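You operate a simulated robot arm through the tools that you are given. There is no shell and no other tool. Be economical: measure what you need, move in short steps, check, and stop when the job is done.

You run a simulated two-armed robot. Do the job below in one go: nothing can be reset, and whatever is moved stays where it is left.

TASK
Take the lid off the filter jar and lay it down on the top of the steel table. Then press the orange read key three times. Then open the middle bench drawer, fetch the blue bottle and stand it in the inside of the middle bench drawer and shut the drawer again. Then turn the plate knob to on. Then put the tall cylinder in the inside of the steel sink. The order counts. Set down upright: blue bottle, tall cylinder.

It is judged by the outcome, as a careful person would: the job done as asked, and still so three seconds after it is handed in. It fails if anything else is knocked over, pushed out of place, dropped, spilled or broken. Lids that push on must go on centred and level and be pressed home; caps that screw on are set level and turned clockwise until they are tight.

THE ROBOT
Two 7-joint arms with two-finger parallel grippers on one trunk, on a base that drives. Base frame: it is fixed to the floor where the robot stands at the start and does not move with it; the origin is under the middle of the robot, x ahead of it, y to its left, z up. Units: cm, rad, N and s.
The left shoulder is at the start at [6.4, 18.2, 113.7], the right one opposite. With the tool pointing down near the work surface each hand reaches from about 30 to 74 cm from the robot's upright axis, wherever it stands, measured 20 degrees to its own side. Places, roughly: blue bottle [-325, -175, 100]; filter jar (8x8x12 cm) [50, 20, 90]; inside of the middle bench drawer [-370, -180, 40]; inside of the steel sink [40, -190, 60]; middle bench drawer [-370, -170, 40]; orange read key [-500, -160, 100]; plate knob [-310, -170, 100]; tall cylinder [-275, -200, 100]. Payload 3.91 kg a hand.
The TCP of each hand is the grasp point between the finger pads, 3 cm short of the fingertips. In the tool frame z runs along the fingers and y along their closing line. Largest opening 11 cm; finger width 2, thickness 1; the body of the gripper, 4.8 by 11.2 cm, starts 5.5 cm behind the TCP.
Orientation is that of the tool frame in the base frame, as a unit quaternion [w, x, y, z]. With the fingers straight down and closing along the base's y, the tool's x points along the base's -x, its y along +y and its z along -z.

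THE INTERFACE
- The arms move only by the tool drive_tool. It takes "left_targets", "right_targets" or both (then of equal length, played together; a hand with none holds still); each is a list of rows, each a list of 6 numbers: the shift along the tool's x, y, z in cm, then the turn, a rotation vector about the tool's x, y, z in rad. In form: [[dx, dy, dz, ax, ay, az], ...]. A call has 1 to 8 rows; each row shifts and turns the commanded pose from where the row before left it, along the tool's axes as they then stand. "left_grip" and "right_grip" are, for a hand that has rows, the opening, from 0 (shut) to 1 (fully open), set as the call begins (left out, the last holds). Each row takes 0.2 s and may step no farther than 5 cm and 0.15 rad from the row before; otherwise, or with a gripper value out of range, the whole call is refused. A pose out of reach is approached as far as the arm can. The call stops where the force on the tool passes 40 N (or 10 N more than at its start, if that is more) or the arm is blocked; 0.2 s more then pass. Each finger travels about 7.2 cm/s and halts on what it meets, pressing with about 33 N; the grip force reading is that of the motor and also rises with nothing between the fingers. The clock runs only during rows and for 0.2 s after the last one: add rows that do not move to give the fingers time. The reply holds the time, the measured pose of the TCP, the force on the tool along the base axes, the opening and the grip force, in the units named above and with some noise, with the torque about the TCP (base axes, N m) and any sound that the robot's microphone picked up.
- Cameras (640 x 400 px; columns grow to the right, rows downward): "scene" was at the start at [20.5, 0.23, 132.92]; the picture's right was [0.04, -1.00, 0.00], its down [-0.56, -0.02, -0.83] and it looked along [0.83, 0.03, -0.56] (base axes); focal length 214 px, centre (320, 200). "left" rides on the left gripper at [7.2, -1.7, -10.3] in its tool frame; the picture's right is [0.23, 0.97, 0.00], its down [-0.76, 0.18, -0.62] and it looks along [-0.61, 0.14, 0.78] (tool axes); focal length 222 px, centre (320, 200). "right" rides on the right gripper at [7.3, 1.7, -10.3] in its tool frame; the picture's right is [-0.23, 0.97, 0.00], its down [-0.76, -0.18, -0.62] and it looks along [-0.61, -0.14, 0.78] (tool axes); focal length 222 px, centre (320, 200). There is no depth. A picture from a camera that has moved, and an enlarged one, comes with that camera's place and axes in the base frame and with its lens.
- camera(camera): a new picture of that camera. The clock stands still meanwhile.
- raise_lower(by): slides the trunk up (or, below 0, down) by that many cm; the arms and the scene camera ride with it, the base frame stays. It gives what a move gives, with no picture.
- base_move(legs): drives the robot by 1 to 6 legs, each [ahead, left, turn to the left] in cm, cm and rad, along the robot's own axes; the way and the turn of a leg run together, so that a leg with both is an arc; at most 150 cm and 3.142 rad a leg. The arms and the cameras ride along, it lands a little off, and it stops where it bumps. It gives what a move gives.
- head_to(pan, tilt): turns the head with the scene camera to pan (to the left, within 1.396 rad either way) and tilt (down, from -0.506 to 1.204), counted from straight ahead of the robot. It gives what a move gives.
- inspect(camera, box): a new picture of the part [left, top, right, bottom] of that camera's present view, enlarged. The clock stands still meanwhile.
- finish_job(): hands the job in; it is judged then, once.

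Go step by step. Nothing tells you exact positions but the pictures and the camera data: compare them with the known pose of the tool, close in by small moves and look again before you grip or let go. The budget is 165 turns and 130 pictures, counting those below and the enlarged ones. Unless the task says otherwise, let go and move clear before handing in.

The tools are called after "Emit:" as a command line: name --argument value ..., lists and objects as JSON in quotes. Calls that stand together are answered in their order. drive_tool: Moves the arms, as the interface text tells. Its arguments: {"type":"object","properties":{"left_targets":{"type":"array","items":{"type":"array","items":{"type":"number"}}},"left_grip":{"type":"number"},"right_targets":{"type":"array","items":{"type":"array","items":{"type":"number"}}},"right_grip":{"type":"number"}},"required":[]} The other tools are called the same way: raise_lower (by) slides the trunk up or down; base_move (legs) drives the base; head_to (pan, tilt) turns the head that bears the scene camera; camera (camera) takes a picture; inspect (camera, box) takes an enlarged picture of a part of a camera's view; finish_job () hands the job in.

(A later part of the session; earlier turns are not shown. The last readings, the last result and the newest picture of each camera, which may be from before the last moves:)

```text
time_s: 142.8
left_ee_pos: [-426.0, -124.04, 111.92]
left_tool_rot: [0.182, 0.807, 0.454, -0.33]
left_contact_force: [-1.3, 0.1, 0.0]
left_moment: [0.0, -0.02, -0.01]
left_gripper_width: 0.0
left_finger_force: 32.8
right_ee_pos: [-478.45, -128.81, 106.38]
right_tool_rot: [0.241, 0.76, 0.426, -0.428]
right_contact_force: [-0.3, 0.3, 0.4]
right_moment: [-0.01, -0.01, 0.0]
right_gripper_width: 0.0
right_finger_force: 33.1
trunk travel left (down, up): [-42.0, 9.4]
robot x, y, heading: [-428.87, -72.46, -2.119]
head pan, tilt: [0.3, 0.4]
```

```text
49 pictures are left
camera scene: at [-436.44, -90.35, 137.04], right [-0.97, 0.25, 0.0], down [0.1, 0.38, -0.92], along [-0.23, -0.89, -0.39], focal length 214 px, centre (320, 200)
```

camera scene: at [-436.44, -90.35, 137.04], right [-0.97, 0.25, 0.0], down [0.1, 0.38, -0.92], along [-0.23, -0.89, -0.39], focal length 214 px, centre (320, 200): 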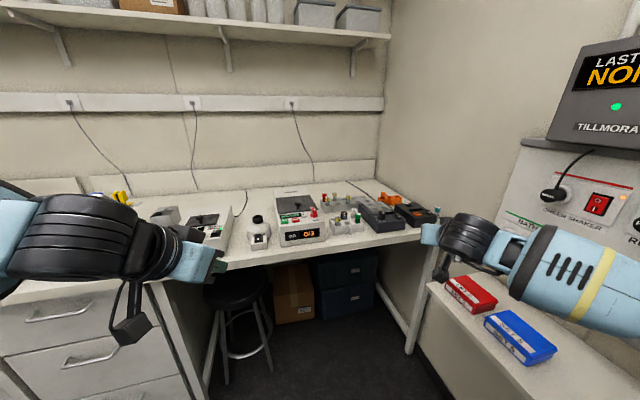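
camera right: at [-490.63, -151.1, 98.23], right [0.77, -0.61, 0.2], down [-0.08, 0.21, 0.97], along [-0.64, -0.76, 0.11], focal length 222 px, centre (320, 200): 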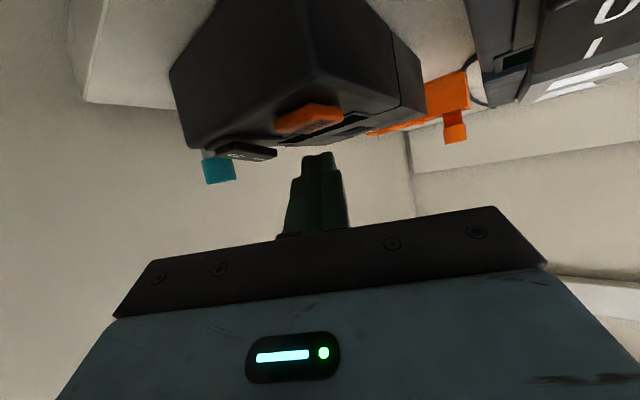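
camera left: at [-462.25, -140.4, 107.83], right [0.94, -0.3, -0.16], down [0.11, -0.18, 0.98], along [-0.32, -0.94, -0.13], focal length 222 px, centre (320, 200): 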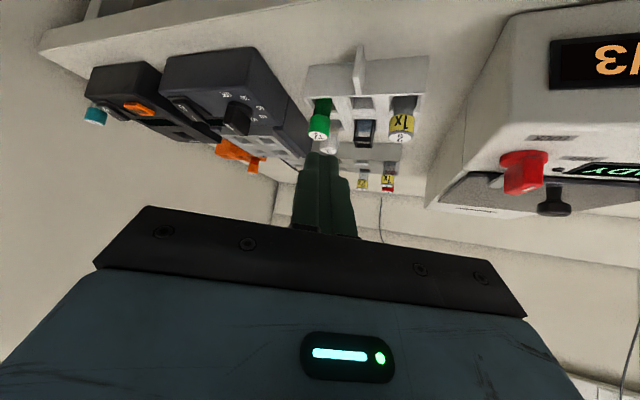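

Three clicks, and the key area looks undisturbed. Next is the drawer: I'll turn square to the bench and move in front of it.

Emit:
base_move --legs '[[-8, 0, 0], [0, 0, 0.548], [0, 70, 0]]'

Emit:
head_to --pan -0.15 --tilt 0.7

Emit:
camera --camera "scene"

```text
time_s: 151.7
left_ee_pos: [-324.07, -106.38, 111.97]
left_tool_rot: [0.267, 0.648, 0.662, -0.267]
left_contact_force: [-0.3, -0.4, -1.0]
left_moment: [0.02, 0.01, 0.01]
left_gripper_width: 0.0
left_finger_force: 32.9
right_ee_pos: [-365.83, -138.53, 106.25]
right_tool_rot: [0.35, 0.612, 0.62, -0.345]
right_contact_force: [-0.3, 0.0, -0.5]
right_moment: [-0.02, -0.03, 0.0]
right_gripper_width: 0.0
right_finger_force: 33.2
trunk travel left (down, up): [-42.0, 9.4]
robot x, y, heading: [-354.18, -64.5, -1.554]
head pan, tilt: [0.3, 0.4]
```

```text
time_s: 152.6
left_ee_pos: [-324.05, -106.29, 111.9]
left_tool_rot: [0.267, 0.648, 0.662, -0.266]
left_contact_force: [0.1, 0.5, -0.1]
left_moment: [0.01, 0.0, 0.02]
left_gripper_width: 0.0
left_finger_force: 32.5
right_ee_pos: [-365.7, -138.72, 106.25]
right_tool_rot: [0.351, 0.611, 0.621, -0.344]
right_contact_force: [-0.4, 0.2, -0.6]
right_moment: [0.0, 0.02, 0.03]
right_gripper_width: 0.0
right_finger_force: 32.5
trunk travel left (down, up): [-42.0, 9.4]
robot x, y, heading: [-353.8, -64.0, -1.556]
head pan, tilt: [-0.15, 0.7]
```

```text
48 pictures are left
camera scene: at [-354.88, -83.21, 134.36], right [-0.99, 0.13, 0.0], down [0.09, 0.64, -0.77], along [-0.1, -0.76, -0.64], focal length 214 px, centre (320, 200)
```

scene: 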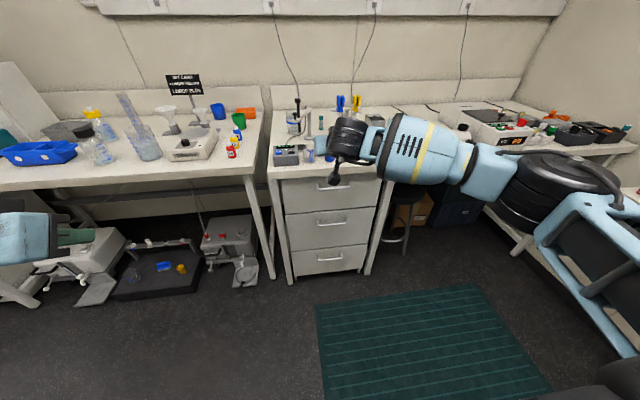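

The middle drawer's handle is a horizontal bar near x -370. I'll zoom in on it.

Emit:
inspect --camera "scene" --box '[260, 130, 400, 290]'

Emit:
inspect --camera "scene" --box '[70, 80, 270, 180]'

```text
2.50 times, centred on (330, 210) of scene
camera zoom: at [-354.88, -83.21, 134.36], right [-0.99, 0.13, 0.0], down [0.09, 0.64, -0.77], along [-0.1, -0.76, -0.64], focal length 536 px, centre (295, 175)
```

zoom: 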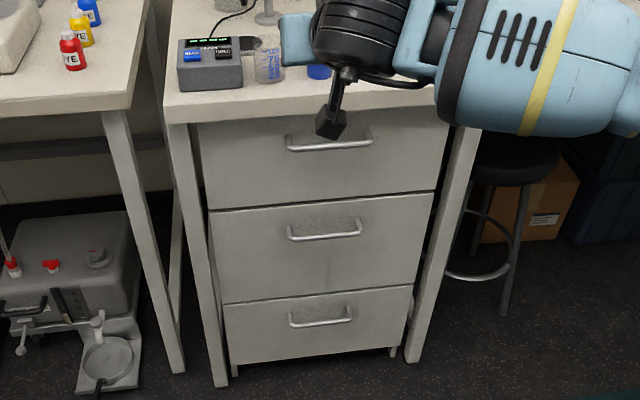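

```text
3.20 times, centred on (170, 130) of scene
camera zoom: at [-354.88, -83.21, 134.36], right [-0.99, 0.13, 0.0], down [0.09, 0.64, -0.77], along [-0.1, -0.76, -0.64], focal length 686 px, centre (800, 424)
```

zoom: 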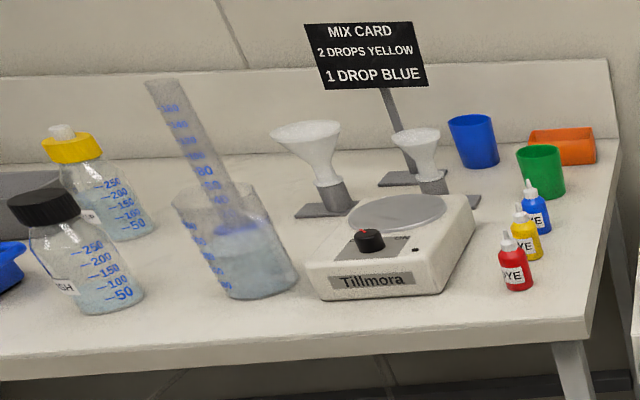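

The middle drawer spans about z 33–63, with its bar at about [-370, -155, 58]. I'll use the left hand, levelled and rolled, to pull it, and fold the right arm back upright.

Emit:
drive_tool --left_targets '[[0, 0, 0, 0, -0.145, 0], [0, 0, 0, 0, -0.145, 0], [0, 0, 0, 0, -0.145, 0], [0, 0, 0, 0, -0.145, 0], [0, 0, 0, 0, -0.145, 0], [0, 0, 0, 0, 0, 0]]' --right_targets '[[2, 0.8, -4, 0, 0, 0], [2, 0.8, -4, 0, 0, 0], [2, 0.8, -4, 0, 0, 0], [2, 0.8, -4, 0, 0, 0], [2, 0.8, -4, 0, 0, 0], [2, 0.8, -4, 0, 0, 0]]'

Emit:
drive_tool --left_targets '[[0, 0, 0, 0, 0, -0.145], [0, 0, 0, 0, 0, -0.145], [0, 0, 0, 0, 0, -0.145], [0, 0, 0, 0, 0, -0.145], [0, 0, 0, 0, 0, -0.145], [0, 0, 0, 0, 0, -0.145], [0, 0, 0, 0, 0, -0.145]]' --right_targets '[[0, 0, 0, 0, 0.145, 0], [0, 0, 0, 0, 0.145, 0], [0, 0, 0, 0, 0.145, 0], [0, 0, 0, 0, 0.145, 0], [0, 0, 0, 0, 0.145, 0], [0, 0, 0, 0, 0.145, 0], [0, 0, 0, 0, 0.145, 0]]'

```text
time_s: 154.0
left_ee_pos: [-322.32, -113.57, 113.77]
left_tool_rot: [0.484, 0.512, 0.523, -0.48]
left_contact_force: [-0.6, -0.5, 0.4]
left_moment: [0.01, 0.01, 0.0]
left_gripper_width: 0.01
left_finger_force: 32.8
left hand out of reach, approached as far as the arm can: row 1, 2, 3, 4, 5
right_ee_pos: [-361.52, -111.71, 108.68]
right_tool_rot: [0.351, 0.611, 0.619, -0.345]
right_contact_force: [-1.1, 0.7, -0.9]
right_moment: [-0.02, -0.03, -0.01]
right_gripper_width: 0.01
right_finger_force: 33.5
trunk travel left (down, up): [-42.0, 9.4]
robot x, y, heading: [-354.68, -64.56, -1.557]
head pan, tilt: [-0.15, 0.7]
```

```text
time_s: 155.6
left_ee_pos: [-322.28, -113.63, 113.74]
left_tool_rot: [0.19, 0.192, 0.707, -0.654]
left_contact_force: [-0.7, -0.8, 0.1]
left_moment: [0.01, 0.03, 0.0]
left_gripper_width: 0.0
left_finger_force: 32.6
right_ee_pos: [-361.36, -111.75, 108.36]
right_tool_rot: [0.004, 0.701, 0.713, -0.002]
right_contact_force: [-0.1, -0.4, -0.1]
right_moment: [-0.03, 0.01, -0.04]
right_gripper_width: 0.01
right_finger_force: 33.0
trunk travel left (down, up): [-42.0, 9.4]
robot x, y, heading: [-354.04, -64.37, -1.552]
head pan, tilt: [-0.15, 0.7]
```

Emit:
drive_tool --left_targets '[[0, 0, 0, 0, 0, -0.14], [0, 0, 0, 0, 0, -0.14], [0, 0, 0, 0, 0, -0.14], [0, 0, 0, 0, 0, -0.136], [0, 0, 0, 0, 0, 0]]' --left_grip 0.45

Emit:
base_move --legs '[[0, -36, 0]]'

Emit:
raise_lower --by -38

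Emit:
camera --camera "scene"

Emit:
camera --camera "left"

```text
time_s: 156.8
left_ee_pos: [-321.66, -113.24, 117.03]
left_tool_rot: [0.008, -0.003, 0.737, -0.675]
left_contact_force: [-0.7, 0.3, 0.3]
left_moment: [0.01, 0.01, -0.03]
left_gripper_width: 4.99
left_finger_force: 0.1
left hand out of reach, approached as far as the arm can: row 4
right_ee_pos: [-361.37, -111.76, 108.41]
right_tool_rot: [0.005, 0.701, 0.713, -0.004]
right_contact_force: [-0.1, -0.6, 0.2]
right_moment: [0.03, -0.02, -0.01]
right_gripper_width: 0.0
right_finger_force: 33.3
trunk travel left (down, up): [-42.0, 9.4]
robot x, y, heading: [-354.49, -64.28, -1.554]
head pan, tilt: [-0.15, 0.7]
```

```text
time_s: 160.5
left_ee_pos: [-357.49, -113.87, 116.93]
left_tool_rot: [0.007, -0.003, 0.737, -0.676]
left_contact_force: [0.1, -0.3, 0.4]
left_moment: [0.03, -0.02, -0.01]
left_gripper_width: 4.96
left_finger_force: 0.0
right_ee_pos: [-397.21, -112.19, 108.37]
right_tool_rot: [0.005, 0.702, 0.712, -0.004]
right_contact_force: [0.1, 0.0, 0.3]
right_moment: [0.02, 0.01, 0.02]
right_gripper_width: 0.01
right_finger_force: 33.3
trunk travel left (down, up): [-42.0, 9.4]
robot x, y, heading: [-389.96, -64.75, -1.556]
head pan, tilt: [-0.15, 0.7]
```

```text
time_s: 164.1
left_ee_pos: [-357.45, -120.12, 61.44]
left_tool_rot: [0.005, -0.003, 0.854, -0.52]
left_contact_force: [0.6, 0.6, 0.5]
left_moment: [-0.04, 0.03, -0.03]
left_gripper_width: 4.95
left_finger_force: 0.0
right_ee_pos: [-397.19, -112.2, 70.59]
right_tool_rot: [0.006, 0.702, 0.712, -0.004]
right_contact_force: [0.0, -0.5, 0.5]
right_moment: [0.0, 0.01, 0.01]
right_gripper_width: 0.0
right_finger_force: 32.9
trunk travel left (down, up): [-4.0, 47.4]
robot x, y, heading: [-390.1, -64.84, -1.558]
head pan, tilt: [-0.15, 0.7]
```

```text
45 pictures are left
camera scene: at [-390.44, -97.23, 92.78], right [-0.99, 0.14, 0.0], down [0.09, 0.64, -0.77], along [-0.1, -0.76, -0.64], focal length 214 px, centre (320, 200)
```

scene: 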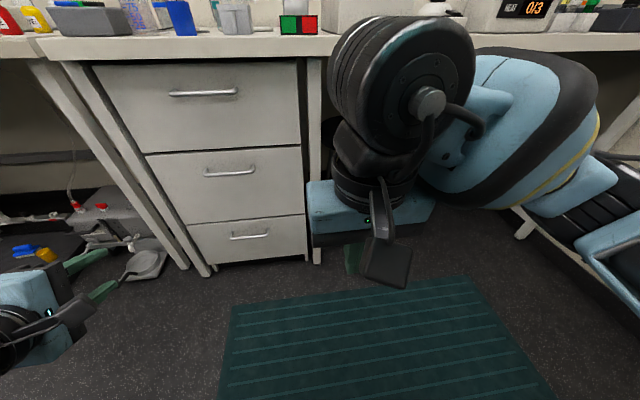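

```text
44 pictures are left
camera left: at [-364.83, -111.66, 67.47], right [-0.23, 0.45, -0.87], down [0.75, 0.64, 0.13], along [0.62, -0.62, -0.48], focal length 222 px, centre (320, 200)
```

left: 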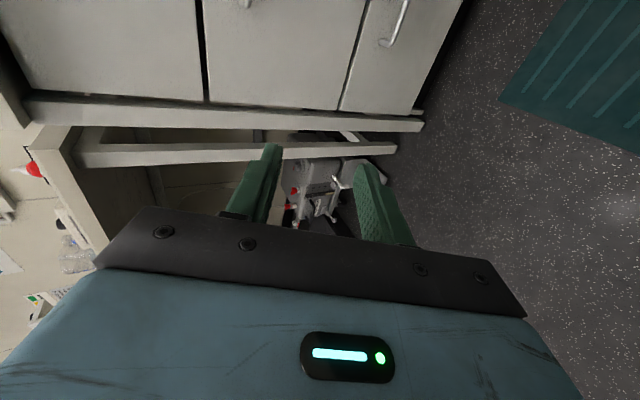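

The handle triangulates to about [-370.4, -153, 59.8]. The left hand pitched down when the trunk dropped, so I'll level it and line it up with the bar.

Emit:
drive_tool --left_targets '[[0, 0, 0, 0.12, 0, 0], [0, 0, 0, 0.12, 0, 0], [0, 0, 0, 0.12, 0, 0], [0, 0, 0, 0.117, 0, 0], [4.3, 0.5, 0, 0, 0, 0], [4.3, 0.5, 0, 0, 0, 0], [4.3, 0.5, 0, 0, 0, 0]]'

```text
time_s: 165.7
left_ee_pos: [-373.89, -124.68, 73.77]
left_tool_rot: [-0.007, 0.001, -0.707, 0.708]
left_contact_force: [0.7, -0.8, -0.9]
left_moment: [-0.02, 0.01, -0.02]
left_gripper_width: 4.94
left_finger_force: 0.1
left hand out of reach, approached as far as the arm can: row 1, 2, 3, 4
right_ee_pos: [-397.16, -112.19, 70.46]
right_tool_rot: [0.005, 0.702, 0.712, -0.004]
right_contact_force: [1.1, -0.2, 0.6]
right_moment: [0.02, 0.01, -0.02]
right_gripper_width: 0.0
right_finger_force: 33.6
trunk travel left (down, up): [-4.0, 47.4]
robot x, y, heading: [-389.6, -64.52, -1.558]
head pan, tilt: [-0.15, 0.7]
```

Emit:
drive_tool --left_targets '[[-1.2, 3.5, 0, 0, 0, 0], [-1.2, 3.5, 0, 0, 0, 0], [-1.1, 3.5, 0, 0, 0, 0], [0, 3.5, 0, 0, 0, 0], [0, 0, 0, 0, 0, 0]]'

Emit:
camera --camera "left"

```text
time_s: 166.9
left_ee_pos: [-373.33, -124.67, 69.65]
left_tool_rot: [0.008, 0.0, 0.708, -0.706]
left_contact_force: [-0.6, 0.9, 0.3]
left_moment: [-0.02, 0.03, 0.01]
left_gripper_width: 4.94
left_finger_force: 0.2
left hand out of reach, approached as far as the arm can: row 2, 3, 4
right_ee_pos: [-397.15, -112.15, 70.42]
right_tool_rot: [0.005, 0.702, 0.712, -0.004]
right_contact_force: [0.5, 0.9, 0.1]
right_moment: [0.0, 0.01, 0.01]
right_gripper_width: 0.0
right_finger_force: 32.9
trunk travel left (down, up): [-4.0, 47.4]
robot x, y, heading: [-389.83, -64.83, -1.559]
head pan, tilt: [-0.15, 0.7]
```

```text
43 pictures are left
camera left: at [-380.73, -114.26, 71.21], right [-0.22, 0.0, -0.98], down [0.76, 0.63, -0.17], along [0.62, -0.77, -0.14], focal length 222 px, centre (320, 200)
```

left: 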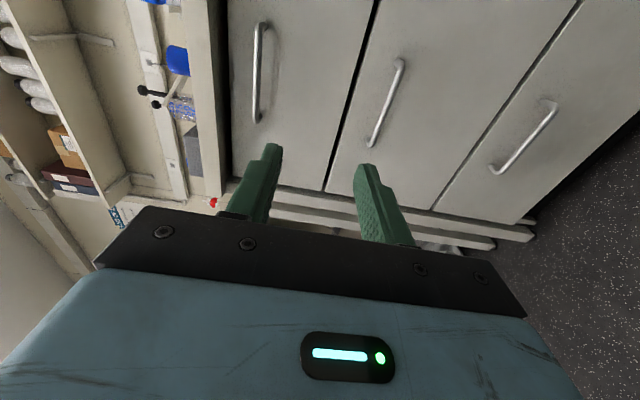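

Emit:
drive_tool --left_targets '[[-0.5, 0, 4, 0, 0, 0], [-0.5, 2.5, 4, 0, 0, 0], [-0.5, 2.7, 3, 0, 0, 0], [-0.4, 2.8, 0, 0, 0, 0], [0, 2.8, 0, 0, 0, 0], [0, 0, 0, 0, 0, 0]]'

Emit:
camera --camera "left"

```text
time_s: 168.3
left_ee_pos: [-373.14, -136.52, 69.01]
left_tool_rot: [0.007, 0.0, 0.708, -0.706]
left_contact_force: [-0.4, -0.6, 0.2]
left_moment: [-0.02, 0.04, 0.0]
left_gripper_width: 4.97
left_finger_force: 0.1
left hand out of reach, approached as far as the arm can: row 2, 3, 4, 5
right_ee_pos: [-397.18, -112.16, 70.48]
right_tool_rot: [0.005, 0.703, 0.712, -0.004]
right_contact_force: [-0.6, -0.3, 0.3]
right_moment: [0.0, -0.01, 0.02]
right_gripper_width: 0.0
right_finger_force: 32.8
trunk travel left (down, up): [-4.0, 47.4]
robot x, y, heading: [-389.87, -65.2, -1.555]
head pan, tilt: [-0.15, 0.7]
```

```text
42 pictures are left
camera left: at [-380.58, -126.15, 70.54], right [-0.22, 0.0, -0.98], down [0.76, 0.63, -0.17], along [0.62, -0.78, -0.14], focal length 222 px, centre (320, 200)
```

left: 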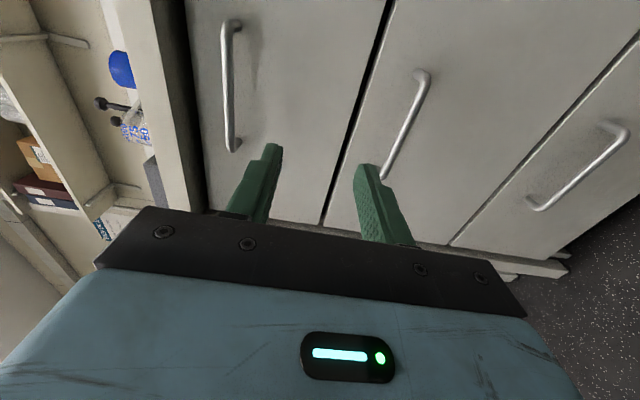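

The wrist can't go lower held level. Pitching it down about 27°, as it did before, should let it reach the bar.

Emit:
drive_tool --left_targets '[[0, 0, 0, -0.12, 0, 0], [0, 0, 0, -0.12, 0, 0], [0, 0, 0, -0.12, 0, 0], [0, 0, 0, -0.117, 0, 0], [-0.53, 0.47, 3.8, 0, 0, 0], [-0.53, 0.47, 3.8, 0, 0, 0], [-0.53, 0.47, 3.8, 0, 0, 0], [0, 0, 0, 0, 0, 0]]'

Emit:
camera --camera "left"

```text
time_s: 170.1
left_ee_pos: [-371.73, -145.03, 62.88]
left_tool_rot: [0.006, -0.003, 0.855, -0.519]
left_contact_force: [0.5, -0.5, -0.2]
left_moment: [0.0, 0.01, -0.01]
left_gripper_width: 4.94
left_finger_force: 0.0
left hand out of reach, approached as far as the arm can: row 7
right_ee_pos: [-397.24, -112.15, 70.59]
right_tool_rot: [0.005, 0.702, 0.712, -0.003]
right_contact_force: [0.4, -0.1, 0.2]
right_moment: [0.0, 0.0, -0.03]
right_gripper_width: 0.0
right_finger_force: 33.2
trunk travel left (down, up): [-4.0, 47.4]
robot x, y, heading: [-390.05, -64.67, -1.553]
head pan, tilt: [-0.15, 0.7]
```

```text
41 pictures are left
camera left: at [-379.17, -136.51, 69.09], right [-0.23, 0.45, -0.87], down [0.75, 0.64, 0.13], along [0.62, -0.62, -0.48], focal length 222 px, centre (320, 200)
```

left: 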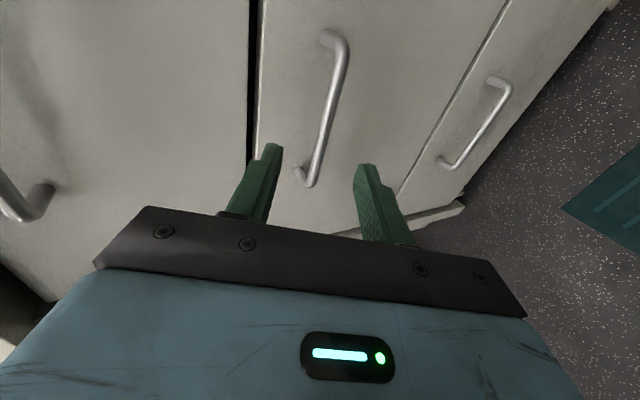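

The bar is nicely between the fingers. I'll drop slightly and let the base carry the hand forward onto it.

Emit:
drive_tool --left_targets '[[0, 2.3, -0.4, 0, 0, 0], [0, 2.4, -0.4, 0, 0, 0], [0, 0, 0, 0, 0, 0]]' --left_grip 0.6

Emit:
base_move --legs '[[9, 0, 0]]'

Emit:
camera --camera "left"

```text
time_s: 170.9
left_ee_pos: [-371.69, -142.14, 59.0]
left_tool_rot: [0.006, -0.003, 0.854, -0.52]
left_contact_force: [0.0, -0.6, 0.0]
left_moment: [0.01, -0.01, 0.02]
left_gripper_width: 6.62
left_finger_force: 0.0
right_ee_pos: [-397.11, -112.24, 70.39]
right_tool_rot: [0.005, 0.702, 0.712, -0.004]
right_contact_force: [0.2, 0.3, -0.1]
right_moment: [0.04, 0.01, -0.04]
right_gripper_width: 0.0
right_finger_force: 32.8
trunk travel left (down, up): [-4.0, 47.4]
robot x, y, heading: [-389.78, -64.74, -1.555]
head pan, tilt: [-0.15, 0.7]
```

```text
time_s: 172.0
left_ee_pos: [-371.42, -151.01, 59.31]
left_tool_rot: [0.005, -0.003, 0.855, -0.519]
left_contact_force: [0.6, 0.0, -0.5]
left_moment: [-0.03, -0.03, -0.01]
left_gripper_width: 6.61
left_finger_force: 0.0
right_ee_pos: [-396.99, -121.05, 70.4]
right_tool_rot: [0.005, 0.702, 0.713, -0.004]
right_contact_force: [-0.1, -0.7, 0.7]
right_moment: [-0.01, -0.04, 0.01]
right_gripper_width: 0.0
right_finger_force: 33.7
trunk travel left (down, up): [-4.0, 47.4]
robot x, y, heading: [-390.04, -73.88, -1.556]
head pan, tilt: [-0.15, 0.7]
```

```text
40 pictures are left
camera left: at [-378.87, -142.49, 65.25], right [-0.23, 0.45, -0.87], down [0.75, 0.64, 0.13], along [0.62, -0.62, -0.48], focal length 222 px, centre (320, 200)
```

left: 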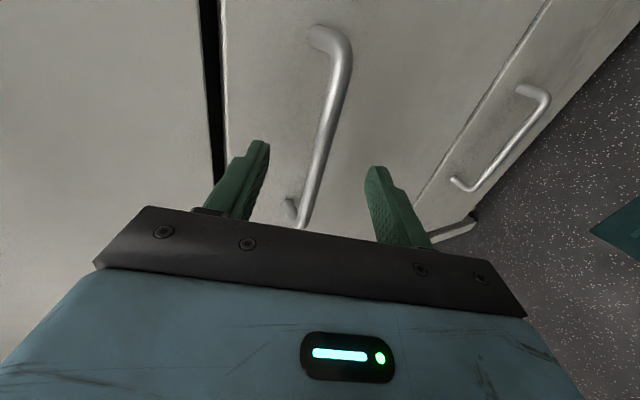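

The bar is about 2 cm ahead of the TCP, between the finger pads. I'll advance 1 cm and close on it.

Emit:
drive_tool --left_targets '[[0, 0, 1.0, 0, 0, 0], [0, 0, 0, 0, 0, 0]]'

Emit:
drive_tool --left_targets '[[0, 0, 0, 0, 0, 0], [0, 0, 0, 0, 0, 0], [0, 0, 0, 0, 0, 0], [0, 0, 0, 0, 0, 0], [0, 0, 0, 0, 0, 0]]' --left_grip 0

```text
time_s: 172.6
left_ee_pos: [-371.45, -151.83, 58.88]
left_tool_rot: [0.007, -0.002, 0.855, -0.519]
left_contact_force: [0.2, 0.0, -0.7]
left_moment: [-0.01, 0.0, -0.03]
left_gripper_width: 6.57
left_finger_force: 0.0
right_ee_pos: [-397.01, -121.04, 70.43]
right_tool_rot: [0.005, 0.701, 0.713, -0.004]
right_contact_force: [0.6, 0.4, -1.4]
right_moment: [0.01, -0.04, 0.01]
right_gripper_width: 0.0
right_finger_force: 32.7
trunk travel left (down, up): [-4.0, 47.4]
robot x, y, heading: [-389.46, -73.4, -1.557]
head pan, tilt: [-0.15, 0.7]
```

```text
time_s: 173.8
left_ee_pos: [-371.44, -151.8, 58.88]
left_tool_rot: [0.006, -0.002, 0.854, -0.519]
left_contact_force: [0.3, -0.8, 0.8]
left_moment: [0.02, 0.27, 0.17]
left_gripper_width: 1.19
left_finger_force: 44.8
right_ee_pos: [-396.97, -121.0, 70.44]
right_tool_rot: [0.005, 0.702, 0.713, -0.003]
right_contact_force: [0.1, -0.3, 0.6]
right_moment: [0.01, 0.01, 0.0]
right_gripper_width: 0.02
right_finger_force: 33.2
trunk travel left (down, up): [-4.0, 47.4]
robot x, y, heading: [-389.84, -73.82, -1.556]
head pan, tilt: [-0.15, 0.7]
```

The bar is gripped at 1.2 cm width. I'll pull the drawer open by driving back.

Emit:
base_move --legs '[[-15, 0, 0], [-14, 0, 0]]'

Emit:
camera --camera "scene"

```text
time_s: 176.1
left_ee_pos: [-371.5, -123.12, 58.77]
left_tool_rot: [0.008, -0.006, 0.854, -0.521]
left_contact_force: [25.2, 0.1, 3.5]
left_moment: [-0.08, 0.06, 0.17]
left_gripper_width: 1.16
left_finger_force: 44.9
right_ee_pos: [-397.51, -92.28, 70.44]
right_tool_rot: [0.004, 0.701, 0.713, -0.005]
right_contact_force: [0.3, 1.0, 0.1]
right_moment: [0.0, -0.01, 0.01]
right_gripper_width: 0.0
right_finger_force: 33.0
trunk travel left (down, up): [-4.0, 47.4]
robot x, y, heading: [-390.0, -44.84, -1.561]
head pan, tilt: [-0.15, 0.7]
```

```text
39 pictures are left
camera scene: at [-390.59, -77.21, 92.78], right [-0.99, 0.14, 0.0], down [0.09, 0.64, -0.77], along [-0.1, -0.76, -0.64], focal length 214 px, centre (320, 200)
```

scene: 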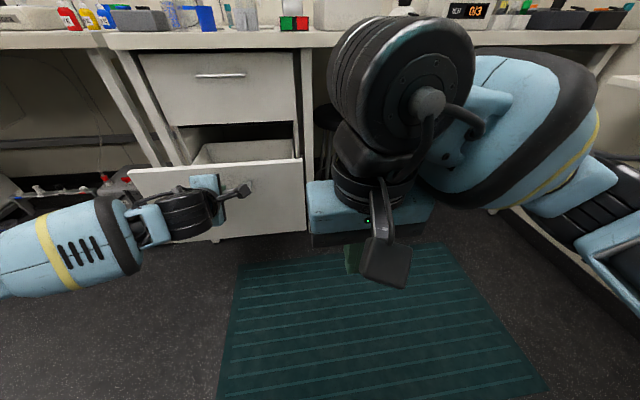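

The drawer came out about 29 cm. I'll release the handle, back off and raise the trunk.

Emit:
drive_tool --left_targets '[[0, 0, 0, 0, 0, 0], [0, 0, 0, 0, 0, 0], [0, 0, 0, 0, 0, 0]]' --left_grip 0.6

Emit:
base_move --legs '[[-20, 0, 0]]'

Emit:
raise_lower --by 38

Emit:
camera --camera "scene"

```text
time_s: 176.9
left_ee_pos: [-371.41, -123.06, 58.83]
left_tool_rot: [0.01, -0.006, 0.854, -0.52]
left_contact_force: [0.2, 1.0, 0.1]
left_moment: [0.01, 0.0, -0.03]
left_gripper_width: 6.59
left_finger_force: 0.1
right_ee_pos: [-397.55, -92.27, 70.41]
right_tool_rot: [0.006, 0.701, 0.713, -0.004]
right_contact_force: [-0.1, -0.4, -0.8]
right_moment: [0.02, -0.01, -0.01]
right_gripper_width: 0.0
right_finger_force: 33.3
trunk travel left (down, up): [-4.0, 47.4]
robot x, y, heading: [-390.37, -45.01, -1.557]
head pan, tilt: [-0.15, 0.7]
```

```text
time_s: 178.5
left_ee_pos: [-371.79, -103.22, 58.7]
left_tool_rot: [0.009, -0.007, 0.854, -0.52]
left_contact_force: [-0.2, -1.0, 0.0]
left_moment: [0.02, -0.01, -0.02]
left_gripper_width: 6.61
left_finger_force: 0.0
right_ee_pos: [-397.7, -72.32, 70.42]
right_tool_rot: [0.004, 0.7, 0.714, -0.004]
right_contact_force: [-0.6, -0.1, 0.5]
right_moment: [0.04, 0.03, 0.02]
right_gripper_width: 0.0
right_finger_force: 32.9
trunk travel left (down, up): [-4.0, 47.4]
robot x, y, heading: [-390.56, -24.7, -1.545]
head pan, tilt: [-0.15, 0.7]
```

```text
time_s: 182.2
left_ee_pos: [-371.63, -97.79, 121.64]
left_tool_rot: [0.01, -0.007, 0.748, -0.663]
left_contact_force: [0.9, 0.2, 1.0]
left_moment: [0.03, 0.0, 0.01]
left_gripper_width: 6.56
left_finger_force: 0.2
right_ee_pos: [-397.72, -72.36, 108.44]
right_tool_rot: [0.004, 0.701, 0.714, -0.003]
right_contact_force: [0.5, 0.3, -0.3]
right_moment: [0.0, -0.02, -0.03]
right_gripper_width: 0.0
right_finger_force: 33.1
trunk travel left (down, up): [-42.0, 9.4]
robot x, y, heading: [-390.52, -25.28, -1.556]
head pan, tilt: [-0.15, 0.7]
```

```text
38 pictures are left
camera scene: at [-391.17, -43.85, 134.34], right [-0.99, 0.13, 0.0], down [0.09, 0.64, -0.76], along [-0.1, -0.76, -0.64], focal length 214 px, centre (320, 200)
```

scene: 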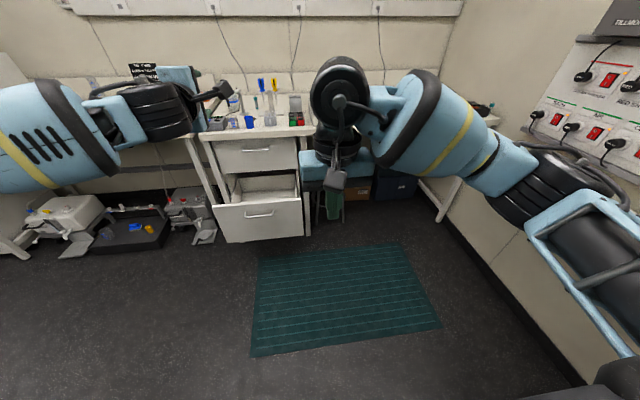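

The drawer is open. For the bottle, I'll pull the left arm in, set the right gripper to a modest opening, and drive to stand left of the drawer at x≈-310.

Emit:
drive_tool --left_targets '[[0, 0, -4.5, 0, 0, 0], [0, 0, -4.5, 0, 0, 0], [0, 0, -4.5, 0, 0, 0], [0, 0, -4.5, 0, 0, 0], [0, 0, -4.5, 0, 0, 0]]' --right_targets '[[0, 0, 0, 0, 0, 0], [0, 0, 0, 0, 0, 0], [0, 0, 0, 0, 0, 0], [0, 0, 0, 0, 0, 0], [0, 0, 0, 0, 0, 0]]' --right_grip 0.58

Emit:
base_move --legs '[[0, 81, 0], [80, 0, 0]]'

Emit:
head_to --pan -0.1 --tilt 0.6

Emit:
camera --camera "scene"

```text
time_s: 183.4
left_ee_pos: [-372.32, -75.02, 124.15]
left_tool_rot: [0.01, -0.007, 0.748, -0.663]
left_contact_force: [-0.5, -0.1, 0.1]
left_moment: [0.02, -0.03, -0.03]
left_gripper_width: 6.59
left_finger_force: 0.0
right_ee_pos: [-397.7, -72.14, 108.51]
right_tool_rot: [0.006, 0.701, 0.714, -0.004]
right_contact_force: [0.2, 1.1, 0.4]
right_moment: [-0.01, -0.05, 0.01]
right_gripper_width: 6.39
right_finger_force: 0.2
trunk travel left (down, up): [-42.0, 9.4]
robot x, y, heading: [-390.48, -24.81, -1.56]
head pan, tilt: [-0.15, 0.7]
```

```text
time_s: 194.9
left_ee_pos: [-286.07, -152.98, 124.18]
left_tool_rot: [0.018, -0.016, 0.748, -0.663]
left_contact_force: [0.1, 0.0, 0.6]
left_moment: [-0.03, 0.0, 0.0]
left_gripper_width: 6.57
left_finger_force: 0.2
right_ee_pos: [-311.8, -150.79, 108.49]
right_tool_rot: [0.005, 0.693, 0.721, -0.004]
right_contact_force: [-0.3, -0.4, 0.0]
right_moment: [0.04, 0.02, -0.02]
right_gripper_width: 6.36
right_finger_force: 0.1
trunk travel left (down, up): [-42.0, 9.4]
robot x, y, heading: [-305.77, -103.23, -1.529]
head pan, tilt: [-0.15, 0.7]
```

```text
time_s: 195.6
left_ee_pos: [-286.07, -153.04, 124.04]
left_tool_rot: [0.018, -0.015, 0.748, -0.663]
left_contact_force: [0.7, -0.1, -0.1]
left_moment: [0.01, 0.04, 0.04]
left_gripper_width: 6.6
left_finger_force: 0.0
right_ee_pos: [-311.81, -150.65, 108.38]
right_tool_rot: [0.004, 0.693, 0.721, -0.004]
right_contact_force: [0.8, 0.0, 0.6]
right_moment: [0.0, 0.02, 0.01]
right_gripper_width: 6.38
right_finger_force: 0.1
trunk travel left (down, up): [-42.0, 9.4]
robot x, y, heading: [-305.1, -103.24, -1.529]
head pan, tilt: [-0.099, 0.6]
```

```text
37 pictures are left
camera scene: at [-305.5, -122.55, 135.21], right [-1.0, 0.06, 0.0], down [0.03, 0.56, -0.82], along [-0.05, -0.82, -0.57], focal length 214 px, centre (320, 200)
```

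scene: 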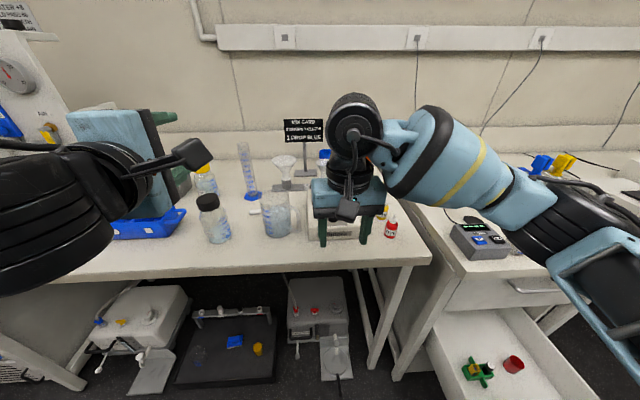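

The red dye bottle is visible next to the right hand; the blue one stands behind it. I'll use the right hand's camera.

Emit:
drive_tool --right_targets '[[0, -4, 0, 0, 0, 0], [0, -4, -1, 0, 0, 0.042], [-2, -4, -1, 0, 0, 0], [-4, -4, 0, 0, 0, 0]]'

Emit:
camera --camera "right"

```text
refused: row 4 steps farther than a row can; nothing moved
```

```text
36 pictures are left
camera right: at [-310.43, -143.4, 118.77], right [0.98, -0.19, 0.0], down [-0.15, -0.76, 0.63], along [-0.12, -0.62, -0.77], focal length 222 px, centre (320, 200)
```

right: 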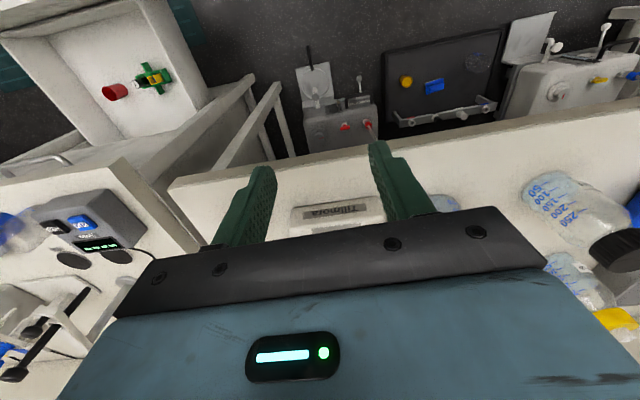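

Emit:
drive_tool --right_targets '[[0, -4, -1, 0, 0, 0], [0, -4, -1, 0, 0, 0], [-2.5, -4, 0, 0, 0, 0], [-3, -3.5, 0, 0, 0, 0.042]]'

Emit:
camera --camera "right"

```text
time_s: 196.6
left_ee_pos: [-286.29, -153.1, 124.04]
left_tool_rot: [0.019, -0.015, 0.748, -0.663]
left_contact_force: [0.6, 0.5, 0.2]
left_moment: [-0.01, 0.01, 0.05]
left_gripper_width: 6.61
left_finger_force: 0.0
right_ee_pos: [-327.14, -157.03, 110.24]
right_tool_rot: [0.005, 0.707, 0.707, -0.003]
right_contact_force: [-0.1, 0.3, -1.0]
right_moment: [0.0, -0.04, 0.03]
right_gripper_width: 6.36
right_finger_force: 0.1
trunk travel left (down, up): [-42.0, 9.4]
robot x, y, heading: [-305.55, -103.53, -1.528]
head pan, tilt: [-0.099, 0.6]
```

```text
35 pictures are left
camera right: at [-325.48, -149.56, 120.55], right [0.97, -0.23, 0.01], down [-0.18, -0.75, 0.63], along [-0.14, -0.62, -0.77], focal length 222 px, centre (320, 200)
```

right: 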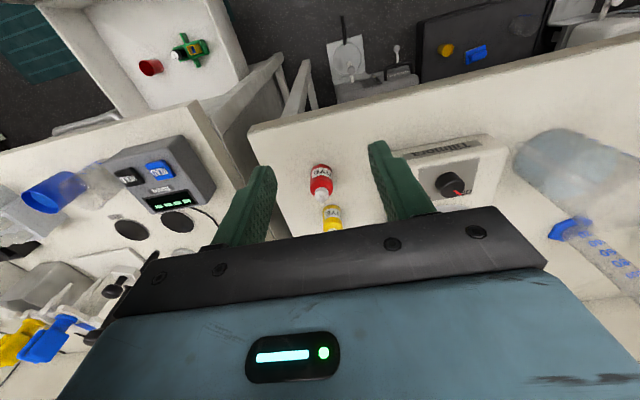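

The bottles run in a row, so the blue one should be near [-329, -183.3]. I'll drive 14 cm ahead and then reach forward.

Emit:
base_move --legs '[[14, 0, -0.04]]'

Emit:
drive_tool --right_targets '[[-3, 0, 0, 0, 0, 0], [-3, 0, 0, 0, 0, 0], [-3, 0, 0, 0, 0, 0]]'

Emit:
camera --camera "right"

```text
time_s: 197.9
left_ee_pos: [-288.04, -167.38, 124.09]
left_tool_rot: [0.005, -0.001, 0.748, -0.663]
left_contact_force: [-1.0, 0.8, 0.1]
left_moment: [0.02, -0.03, 0.01]
left_gripper_width: 6.57
left_finger_force: 0.0
right_ee_pos: [-328.75, -169.59, 110.21]
right_tool_rot: [0.005, 0.722, 0.692, -0.003]
right_contact_force: [-0.1, -0.6, -0.5]
right_moment: [0.03, 0.03, -0.01]
right_gripper_width: 6.37
right_finger_force: 0.0
trunk travel left (down, up): [-42.0, 9.4]
robot x, y, heading: [-305.5, -116.79, -1.572]
head pan, tilt: [-0.099, 0.6]
```

```text
time_s: 198.7
left_ee_pos: [-287.92, -167.37, 124.04]
left_tool_rot: [0.006, -0.001, 0.748, -0.664]
left_contact_force: [0.5, 0.1, 0.0]
left_moment: [0.0, -0.01, -0.02]
left_gripper_width: 6.61
left_finger_force: 0.0
right_ee_pos: [-329.18, -178.69, 110.32]
right_tool_rot: [0.005, 0.722, 0.692, -0.005]
right_contact_force: [0.1, 0.2, 0.9]
right_moment: [-0.03, -0.01, -0.01]
right_gripper_width: 6.38
right_finger_force: 0.0
trunk travel left (down, up): [-42.0, 9.4]
robot x, y, heading: [-305.16, -116.42, -1.569]
head pan, tilt: [-0.099, 0.6]
```

```text
34 pictures are left
camera right: at [-327.28, -171.35, 120.67], right [0.96, -0.27, 0.0], down [-0.21, -0.75, 0.63], along [-0.17, -0.61, -0.77], focal length 222 px, centre (320, 200)
```

right: 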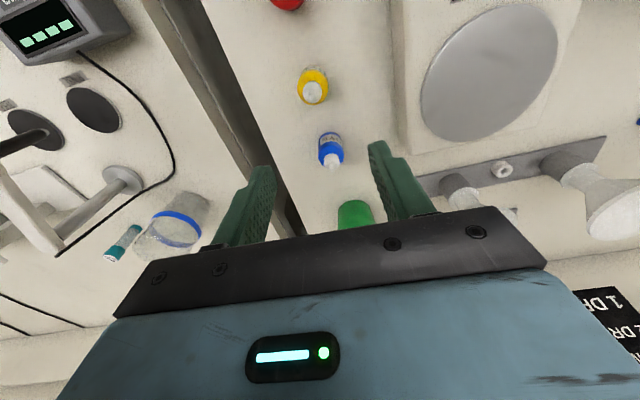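

Blue bottle at [-329.3, -184]. I'll move over it and descend most of the way.

Emit:
drive_tool --right_targets '[[-2.7, 0.1, 0, 0, 0, 0], [-2.6, 0, 0, 0, 0, 0], [0, 0, 3, 0, 0, 0], [0, 0, 3, 0, 0, 0], [0, 0, 2, 0, 0, 0]]'

Emit:
camera --camera "right"

```text
time_s: 199.9
left_ee_pos: [-288.05, -167.47, 124.12]
left_tool_rot: [0.006, 0.0, 0.749, -0.663]
left_contact_force: [-0.4, -0.3, -0.9]
left_moment: [-0.02, -0.01, -0.02]
left_gripper_width: 6.6
left_finger_force: 0.1
right_ee_pos: [-329.27, -183.86, 102.55]
right_tool_rot: [0.006, 0.722, 0.692, -0.005]
right_contact_force: [-0.4, 0.2, 0.1]
right_moment: [0.02, 0.03, 0.0]
right_gripper_width: 6.37
right_finger_force: 0.0
trunk travel left (down, up): [-42.0, 9.4]
robot x, y, heading: [-305.21, -117.0, -1.572]
head pan, tilt: [-0.099, 0.6]
```

```text
33 pictures are left
camera right: at [-327.41, -176.61, 112.83], right [0.96, -0.27, 0.01], down [-0.21, -0.74, 0.63], along [-0.16, -0.61, -0.77], focal length 222 px, centre (320, 200)
```

right: 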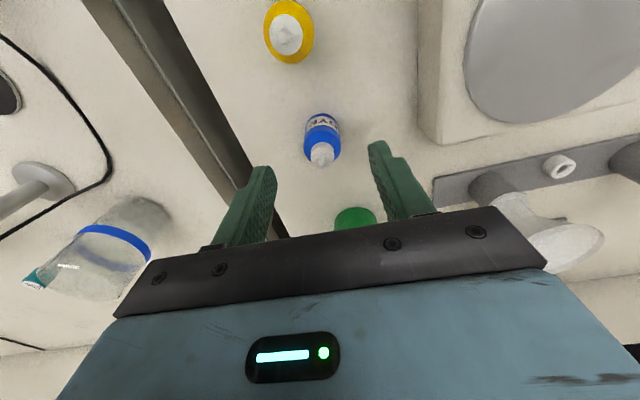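

Well centred. I'll go down and close.

Emit:
drive_tool --right_targets '[[-0.25, 0, 2.5, 0, 0, 0], [0, 0, 2.5, 0, 0, 0], [0, 0, 2.4, 0, 0, 0], [0, 0, 0, 0, 0, 0]]'

Emit:
drive_tool --right_targets '[[0, 0, 0, 0, 0, 0], [0, 0, 0, 0, 0, 0], [0, 0, 0, 0, 0, 0], [0, 0, 0, 0, 0, 0]]' --right_grip 0.1

Emit:
camera --camera "right"

```text
time_s: 200.9
left_ee_pos: [-287.99, -167.37, 124.13]
left_tool_rot: [0.005, 0.0, 0.748, -0.663]
left_contact_force: [0.3, 0.6, 0.4]
left_moment: [0.02, 0.01, 0.02]
left_gripper_width: 6.58
left_finger_force: 0.1
right_ee_pos: [-329.42, -184.18, 95.07]
right_tool_rot: [0.005, 0.722, 0.692, -0.004]
right_contact_force: [0.1, -0.1, 0.3]
right_moment: [-0.01, -0.03, 0.01]
right_gripper_width: 6.39
right_finger_force: 0.0
trunk travel left (down, up): [-42.0, 9.4]
robot x, y, heading: [-305.35, -116.67, -1.569]
head pan, tilt: [-0.099, 0.6]
```

```text
time_s: 201.9
left_ee_pos: [-287.97, -167.38, 124.05]
left_tool_rot: [0.005, 0.0, 0.748, -0.663]
left_contact_force: [-0.4, 0.0, 0.0]
left_moment: [0.0, 0.0, -0.01]
left_gripper_width: 6.64
left_finger_force: 0.1
right_ee_pos: [-329.39, -184.34, 95.14]
right_tool_rot: [0.004, 0.722, 0.692, -0.004]
right_contact_force: [0.4, -0.6, -0.4]
right_moment: [0.01, 0.01, 0.01]
right_gripper_width: 3.16
right_finger_force: 33.5
trunk travel left (down, up): [-42.0, 9.4]
robot x, y, heading: [-305.48, -116.62, -1.571]
head pan, tilt: [-0.099, 0.6]
```

```text
32 pictures are left
camera right: at [-327.55, -177.1, 105.46], right [0.96, -0.27, 0.01], down [-0.21, -0.75, 0.63], along [-0.17, -0.61, -0.77], focal length 222 px, centre (320, 200)
```

right: 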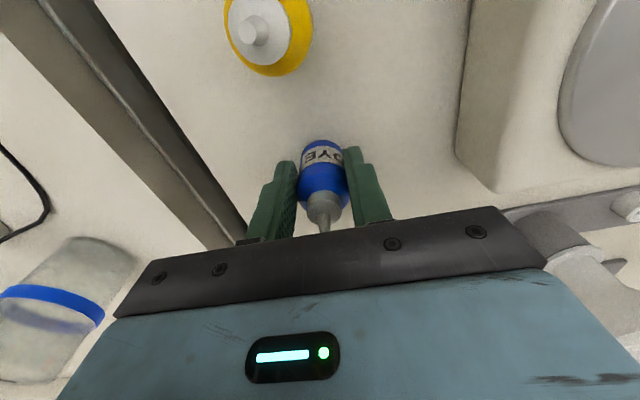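

The blue bottle is held at 3.2 cm width. I'll lift it, back away and move over to look into the drawer.

Emit:
drive_tool --right_targets '[[0, 0, -3, 0, 0, 0], [0, 0, -4, 0, 0, 0], [0, 0, -4, 0, 0, 0], [0, 0, -4, 0, 0, 0]]'

Emit:
base_move --legs '[[-42, 0, 0], [0, -45, 0]]'

Emit:
head_to --pan -0.25 --tilt 0.9

Emit:
camera --camera "scene"

```text
time_s: 202.9
left_ee_pos: [-287.9, -167.26, 124.07]
left_tool_rot: [0.005, -0.001, 0.748, -0.664]
left_contact_force: [0.2, 0.8, 0.3]
left_moment: [-0.02, 0.02, -0.03]
left_gripper_width: 6.6
left_finger_force: 0.2
right_ee_pos: [-329.26, -184.0, 110.41]
right_tool_rot: [0.006, 0.722, 0.692, -0.004]
right_contact_force: [-0.1, 0.3, -0.5]
right_moment: [0.02, 0.0, -0.01]
right_gripper_width: 3.16
right_finger_force: 32.6
trunk travel left (down, up): [-42.0, 9.4]
robot x, y, heading: [-305.62, -116.76, -1.572]
head pan, tilt: [-0.099, 0.6]
```

```text
time_s: 209.6
left_ee_pos: [-332.93, -125.81, 124.07]
left_tool_rot: [0.007, -0.001, 0.748, -0.663]
left_contact_force: [-0.2, 0.5, -0.4]
left_moment: [0.0, 0.0, -0.01]
left_gripper_width: 6.59
left_finger_force: 0.2
right_ee_pos: [-374.24, -142.65, 110.25]
right_tool_rot: [0.005, 0.72, 0.694, -0.004]
right_contact_force: [0.1, -0.5, -0.1]
right_moment: [-0.01, 0.0, 0.0]
right_gripper_width: 3.16
right_finger_force: 33.1
trunk travel left (down, up): [-42.0, 9.4]
robot x, y, heading: [-350.45, -75.26, -1.567]
head pan, tilt: [-0.099, 0.6]
```

```text
time_s: 210.4
left_ee_pos: [-332.96, -125.84, 124.1]
left_tool_rot: [0.006, -0.002, 0.748, -0.663]
left_contact_force: [-0.3, 0.2, -0.6]
left_moment: [0.0, 0.01, -0.02]
left_gripper_width: 6.61
left_finger_force: 0.1
right_ee_pos: [-374.28, -142.71, 110.4]
right_tool_rot: [0.005, 0.72, 0.694, -0.003]
right_contact_force: [-0.3, 0.2, -0.8]
right_moment: [0.0, -0.02, 0.02]
right_gripper_width: 3.21
right_finger_force: 33.2
trunk travel left (down, up): [-42.0, 9.4]
robot x, y, heading: [-350.57, -75.32, -1.566]
head pan, tilt: [-0.25, 0.901]
```

```text
31 pictures are left
camera scene: at [-352.11, -93.18, 132.74], right [-0.97, 0.24, 0.0], down [0.19, 0.76, -0.62], along [-0.15, -0.6, -0.78], focal length 214 px, centre (320, 200)
```

scene: 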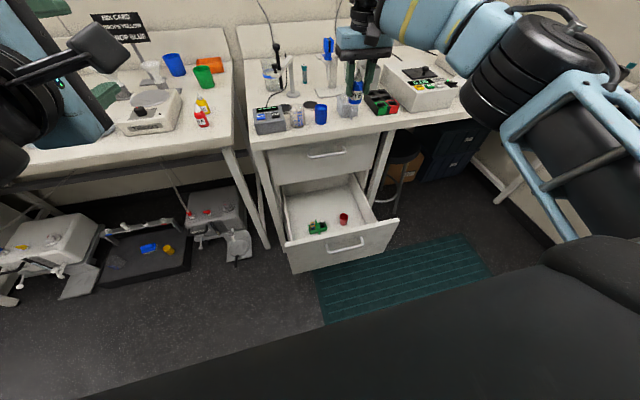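

Emit:
inspect --camera "scene" --box '[265, 150, 405, 275]'

```text
3.20 times, centred on (335, 212) of scene
camera zoom: at [-352.11, -93.18, 132.74], right [-0.97, 0.24, 0.0], down [0.19, 0.76, -0.62], along [-0.15, -0.6, -0.78], focal length 686 px, centre (272, 160)
```

zoom: 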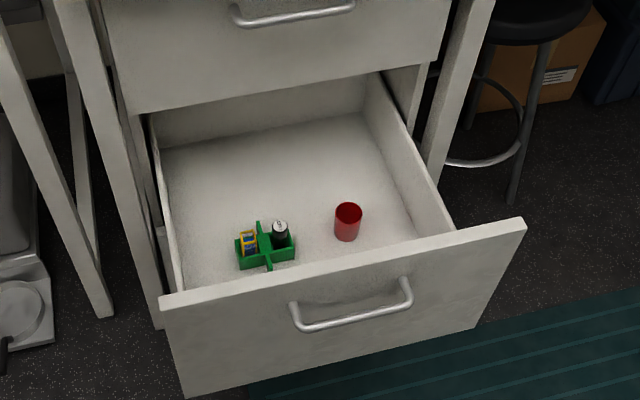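

The drawer's items (green holder, red cup) sit near y -149, leaving a clear strip in front of them. I'll yaw the hand 90° so its camera won't hit the drawer front, and move to y≈-138.

Emit:
drive_tool --right_targets '[[1.5, 0.6, 0, 0, 0, -0.143], [1.5, 0.6, 0, 0, 0, -0.143], [1.5, 0.6, 0, 0, 0, -0.143], [0, 0, 0, 0, 0, -0.143], [0, 0, 0, 0, 0, -0.143], [0, 0, 0, 0, 0, -0.143]]'

Emit:
drive_tool --right_targets '[[0, 0, 0, 0, 0, -0.143], [0, 0, 0, 0, 0, -0.143], [0, 0, 0, 0, 0, -0.143], [0, 0, 0, 0, 0, -0.143], [0, 0, 0, 0, 0, -0.143]]'

```text
time_s: 211.8
left_ee_pos: [-332.91, -125.83, 124.21]
left_tool_rot: [0.006, -0.002, 0.748, -0.663]
left_contact_force: [-0.5, -0.3, 0.2]
left_moment: [0.0, -0.02, 0.01]
left_gripper_width: 6.6
left_finger_force: 0.0
right_ee_pos: [-372.85, -138.11, 110.07]
right_tool_rot: [0.005, 0.516, 0.857, -0.005]
right_contact_force: [-0.2, 0.9, -0.5]
right_moment: [0.01, 0.02, -0.03]
right_gripper_width: 3.18
right_finger_force: 32.9
right hand out of reach, approached as far as the arm can: row 5, 6
trunk travel left (down, up): [-42.0, 9.4]
robot x, y, heading: [-350.73, -75.44, -1.566]
head pan, tilt: [-0.25, 0.901]
```

```text
time_s: 213.0
left_ee_pos: [-333.0, -125.89, 124.03]
left_tool_rot: [0.006, -0.002, 0.748, -0.663]
left_contact_force: [-0.3, 0.0, -0.6]
left_moment: [-0.01, 0.03, 0.05]
left_gripper_width: 6.6
left_finger_force: 0.1
right_ee_pos: [-372.92, -137.99, 110.18]
right_tool_rot: [0.004, 0.516, 0.856, -0.004]
right_contact_force: [0.7, 0.2, -0.1]
right_moment: [0.0, -0.01, -0.02]
right_gripper_width: 3.19
right_finger_force: 32.6
right hand out of reach, approached as far as the arm can: row 1, 2, 3, 4, 5
trunk travel left (down, up): [-42.0, 9.4]
robot x, y, heading: [-350.33, -75.28, -1.567]
head pan, tilt: [-0.25, 0.901]
```

That direction hits the wrist limit, so I'll rotate the other way.

Emit:
drive_tool --right_targets '[[0, 0, 0, 0, 0, 0.148], [0, 0, 0, 0, 0, 0.148], [0, 0, 0, 0, 0, 0.148], [0, 0, 0, 0, 0, 0.148], [0, 0, 0, 0, 0, 0.148], [0, 0, 0, 0, 0, 0.148], [0, 0, 0, 0, 0, 0.148], [0, 0, 0, 0, 0, 0.148]]'

```text
time_s: 214.8
left_ee_pos: [-333.0, -125.83, 124.07]
left_tool_rot: [0.006, -0.002, 0.748, -0.664]
left_contact_force: [0.0, 0.5, 0.6]
left_moment: [0.01, -0.04, 0.0]
left_gripper_width: 6.61
left_finger_force: 0.0
right_ee_pos: [-372.96, -137.96, 110.11]
right_tool_rot: [0.007, 0.907, 0.421, -0.003]
right_contact_force: [0.2, -0.2, -0.6]
right_moment: [0.04, 0.03, 0.0]
right_gripper_width: 3.16
right_finger_force: 33.3
trunk travel left (down, up): [-42.0, 9.4]
robot x, y, heading: [-350.32, -75.33, -1.566]
head pan, tilt: [-0.25, 0.901]
```

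Emit:
drive_tool --right_targets '[[0, 0, 0, 0, 0, 0.145], [0, 0, 0, 0, 0, 0.145], [0, 0, 0, 0, 0, 0.145], [0, 0, 0, 0, 0, 0.145], [0, 0, 0, 0, 0, 0.145], [0, 0, 0, 0, 0, 0.145]]'

Emit:
raise_lower --by -30

Emit:
camera --camera "right"

```text
time_s: 216.2
left_ee_pos: [-332.97, -125.8, 124.1]
left_tool_rot: [0.006, -0.002, 0.748, -0.663]
left_contact_force: [0.0, -0.8, -0.3]
left_moment: [-0.01, 0.01, 0.0]
left_gripper_width: 6.6
left_finger_force: 0.0
right_ee_pos: [-372.9, -138.16, 110.11]
right_tool_rot: [0.006, 1.0, 0.0, 0.001]
right_contact_force: [0.3, 1.2, 0.3]
right_moment: [0.01, -0.04, 0.04]
right_gripper_width: 3.18
right_finger_force: 33.8
trunk travel left (down, up): [-42.0, 9.4]
robot x, y, heading: [-350.73, -75.72, -1.567]
head pan, tilt: [-0.25, 0.901]
```

```text
time_s: 219.2
left_ee_pos: [-332.96, -129.63, 88.84]
left_tool_rot: [0.008, 0.0, 0.783, -0.622]
left_contact_force: [0.0, 0.4, -0.1]
left_moment: [0.04, -0.03, 0.02]
left_gripper_width: 6.59
left_finger_force: 0.2
right_ee_pos: [-373.02, -138.08, 80.29]
right_tool_rot: [0.007, 1.0, 0.001, 0.001]
right_contact_force: [0.2, -0.2, -0.5]
right_moment: [0.04, 0.0, 0.0]
right_gripper_width: 3.2
right_finger_force: 33.5
trunk travel left (down, up): [-12.0, 39.4]
robot x, y, heading: [-350.47, -75.18, -1.572]
head pan, tilt: [-0.25, 0.901]
```

```text
29 pictures are left
camera right: at [-365.8, -139.56, 90.7], right [-0.23, -0.97, 0.01], down [-0.76, 0.18, 0.62], along [-0.61, 0.13, -0.79], focal length 222 px, centre (320, 200)
```

right: 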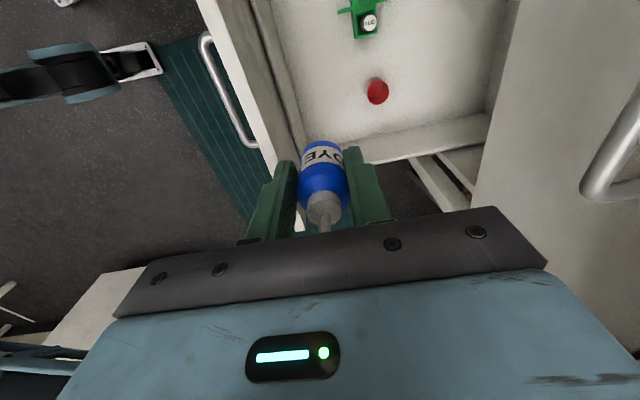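

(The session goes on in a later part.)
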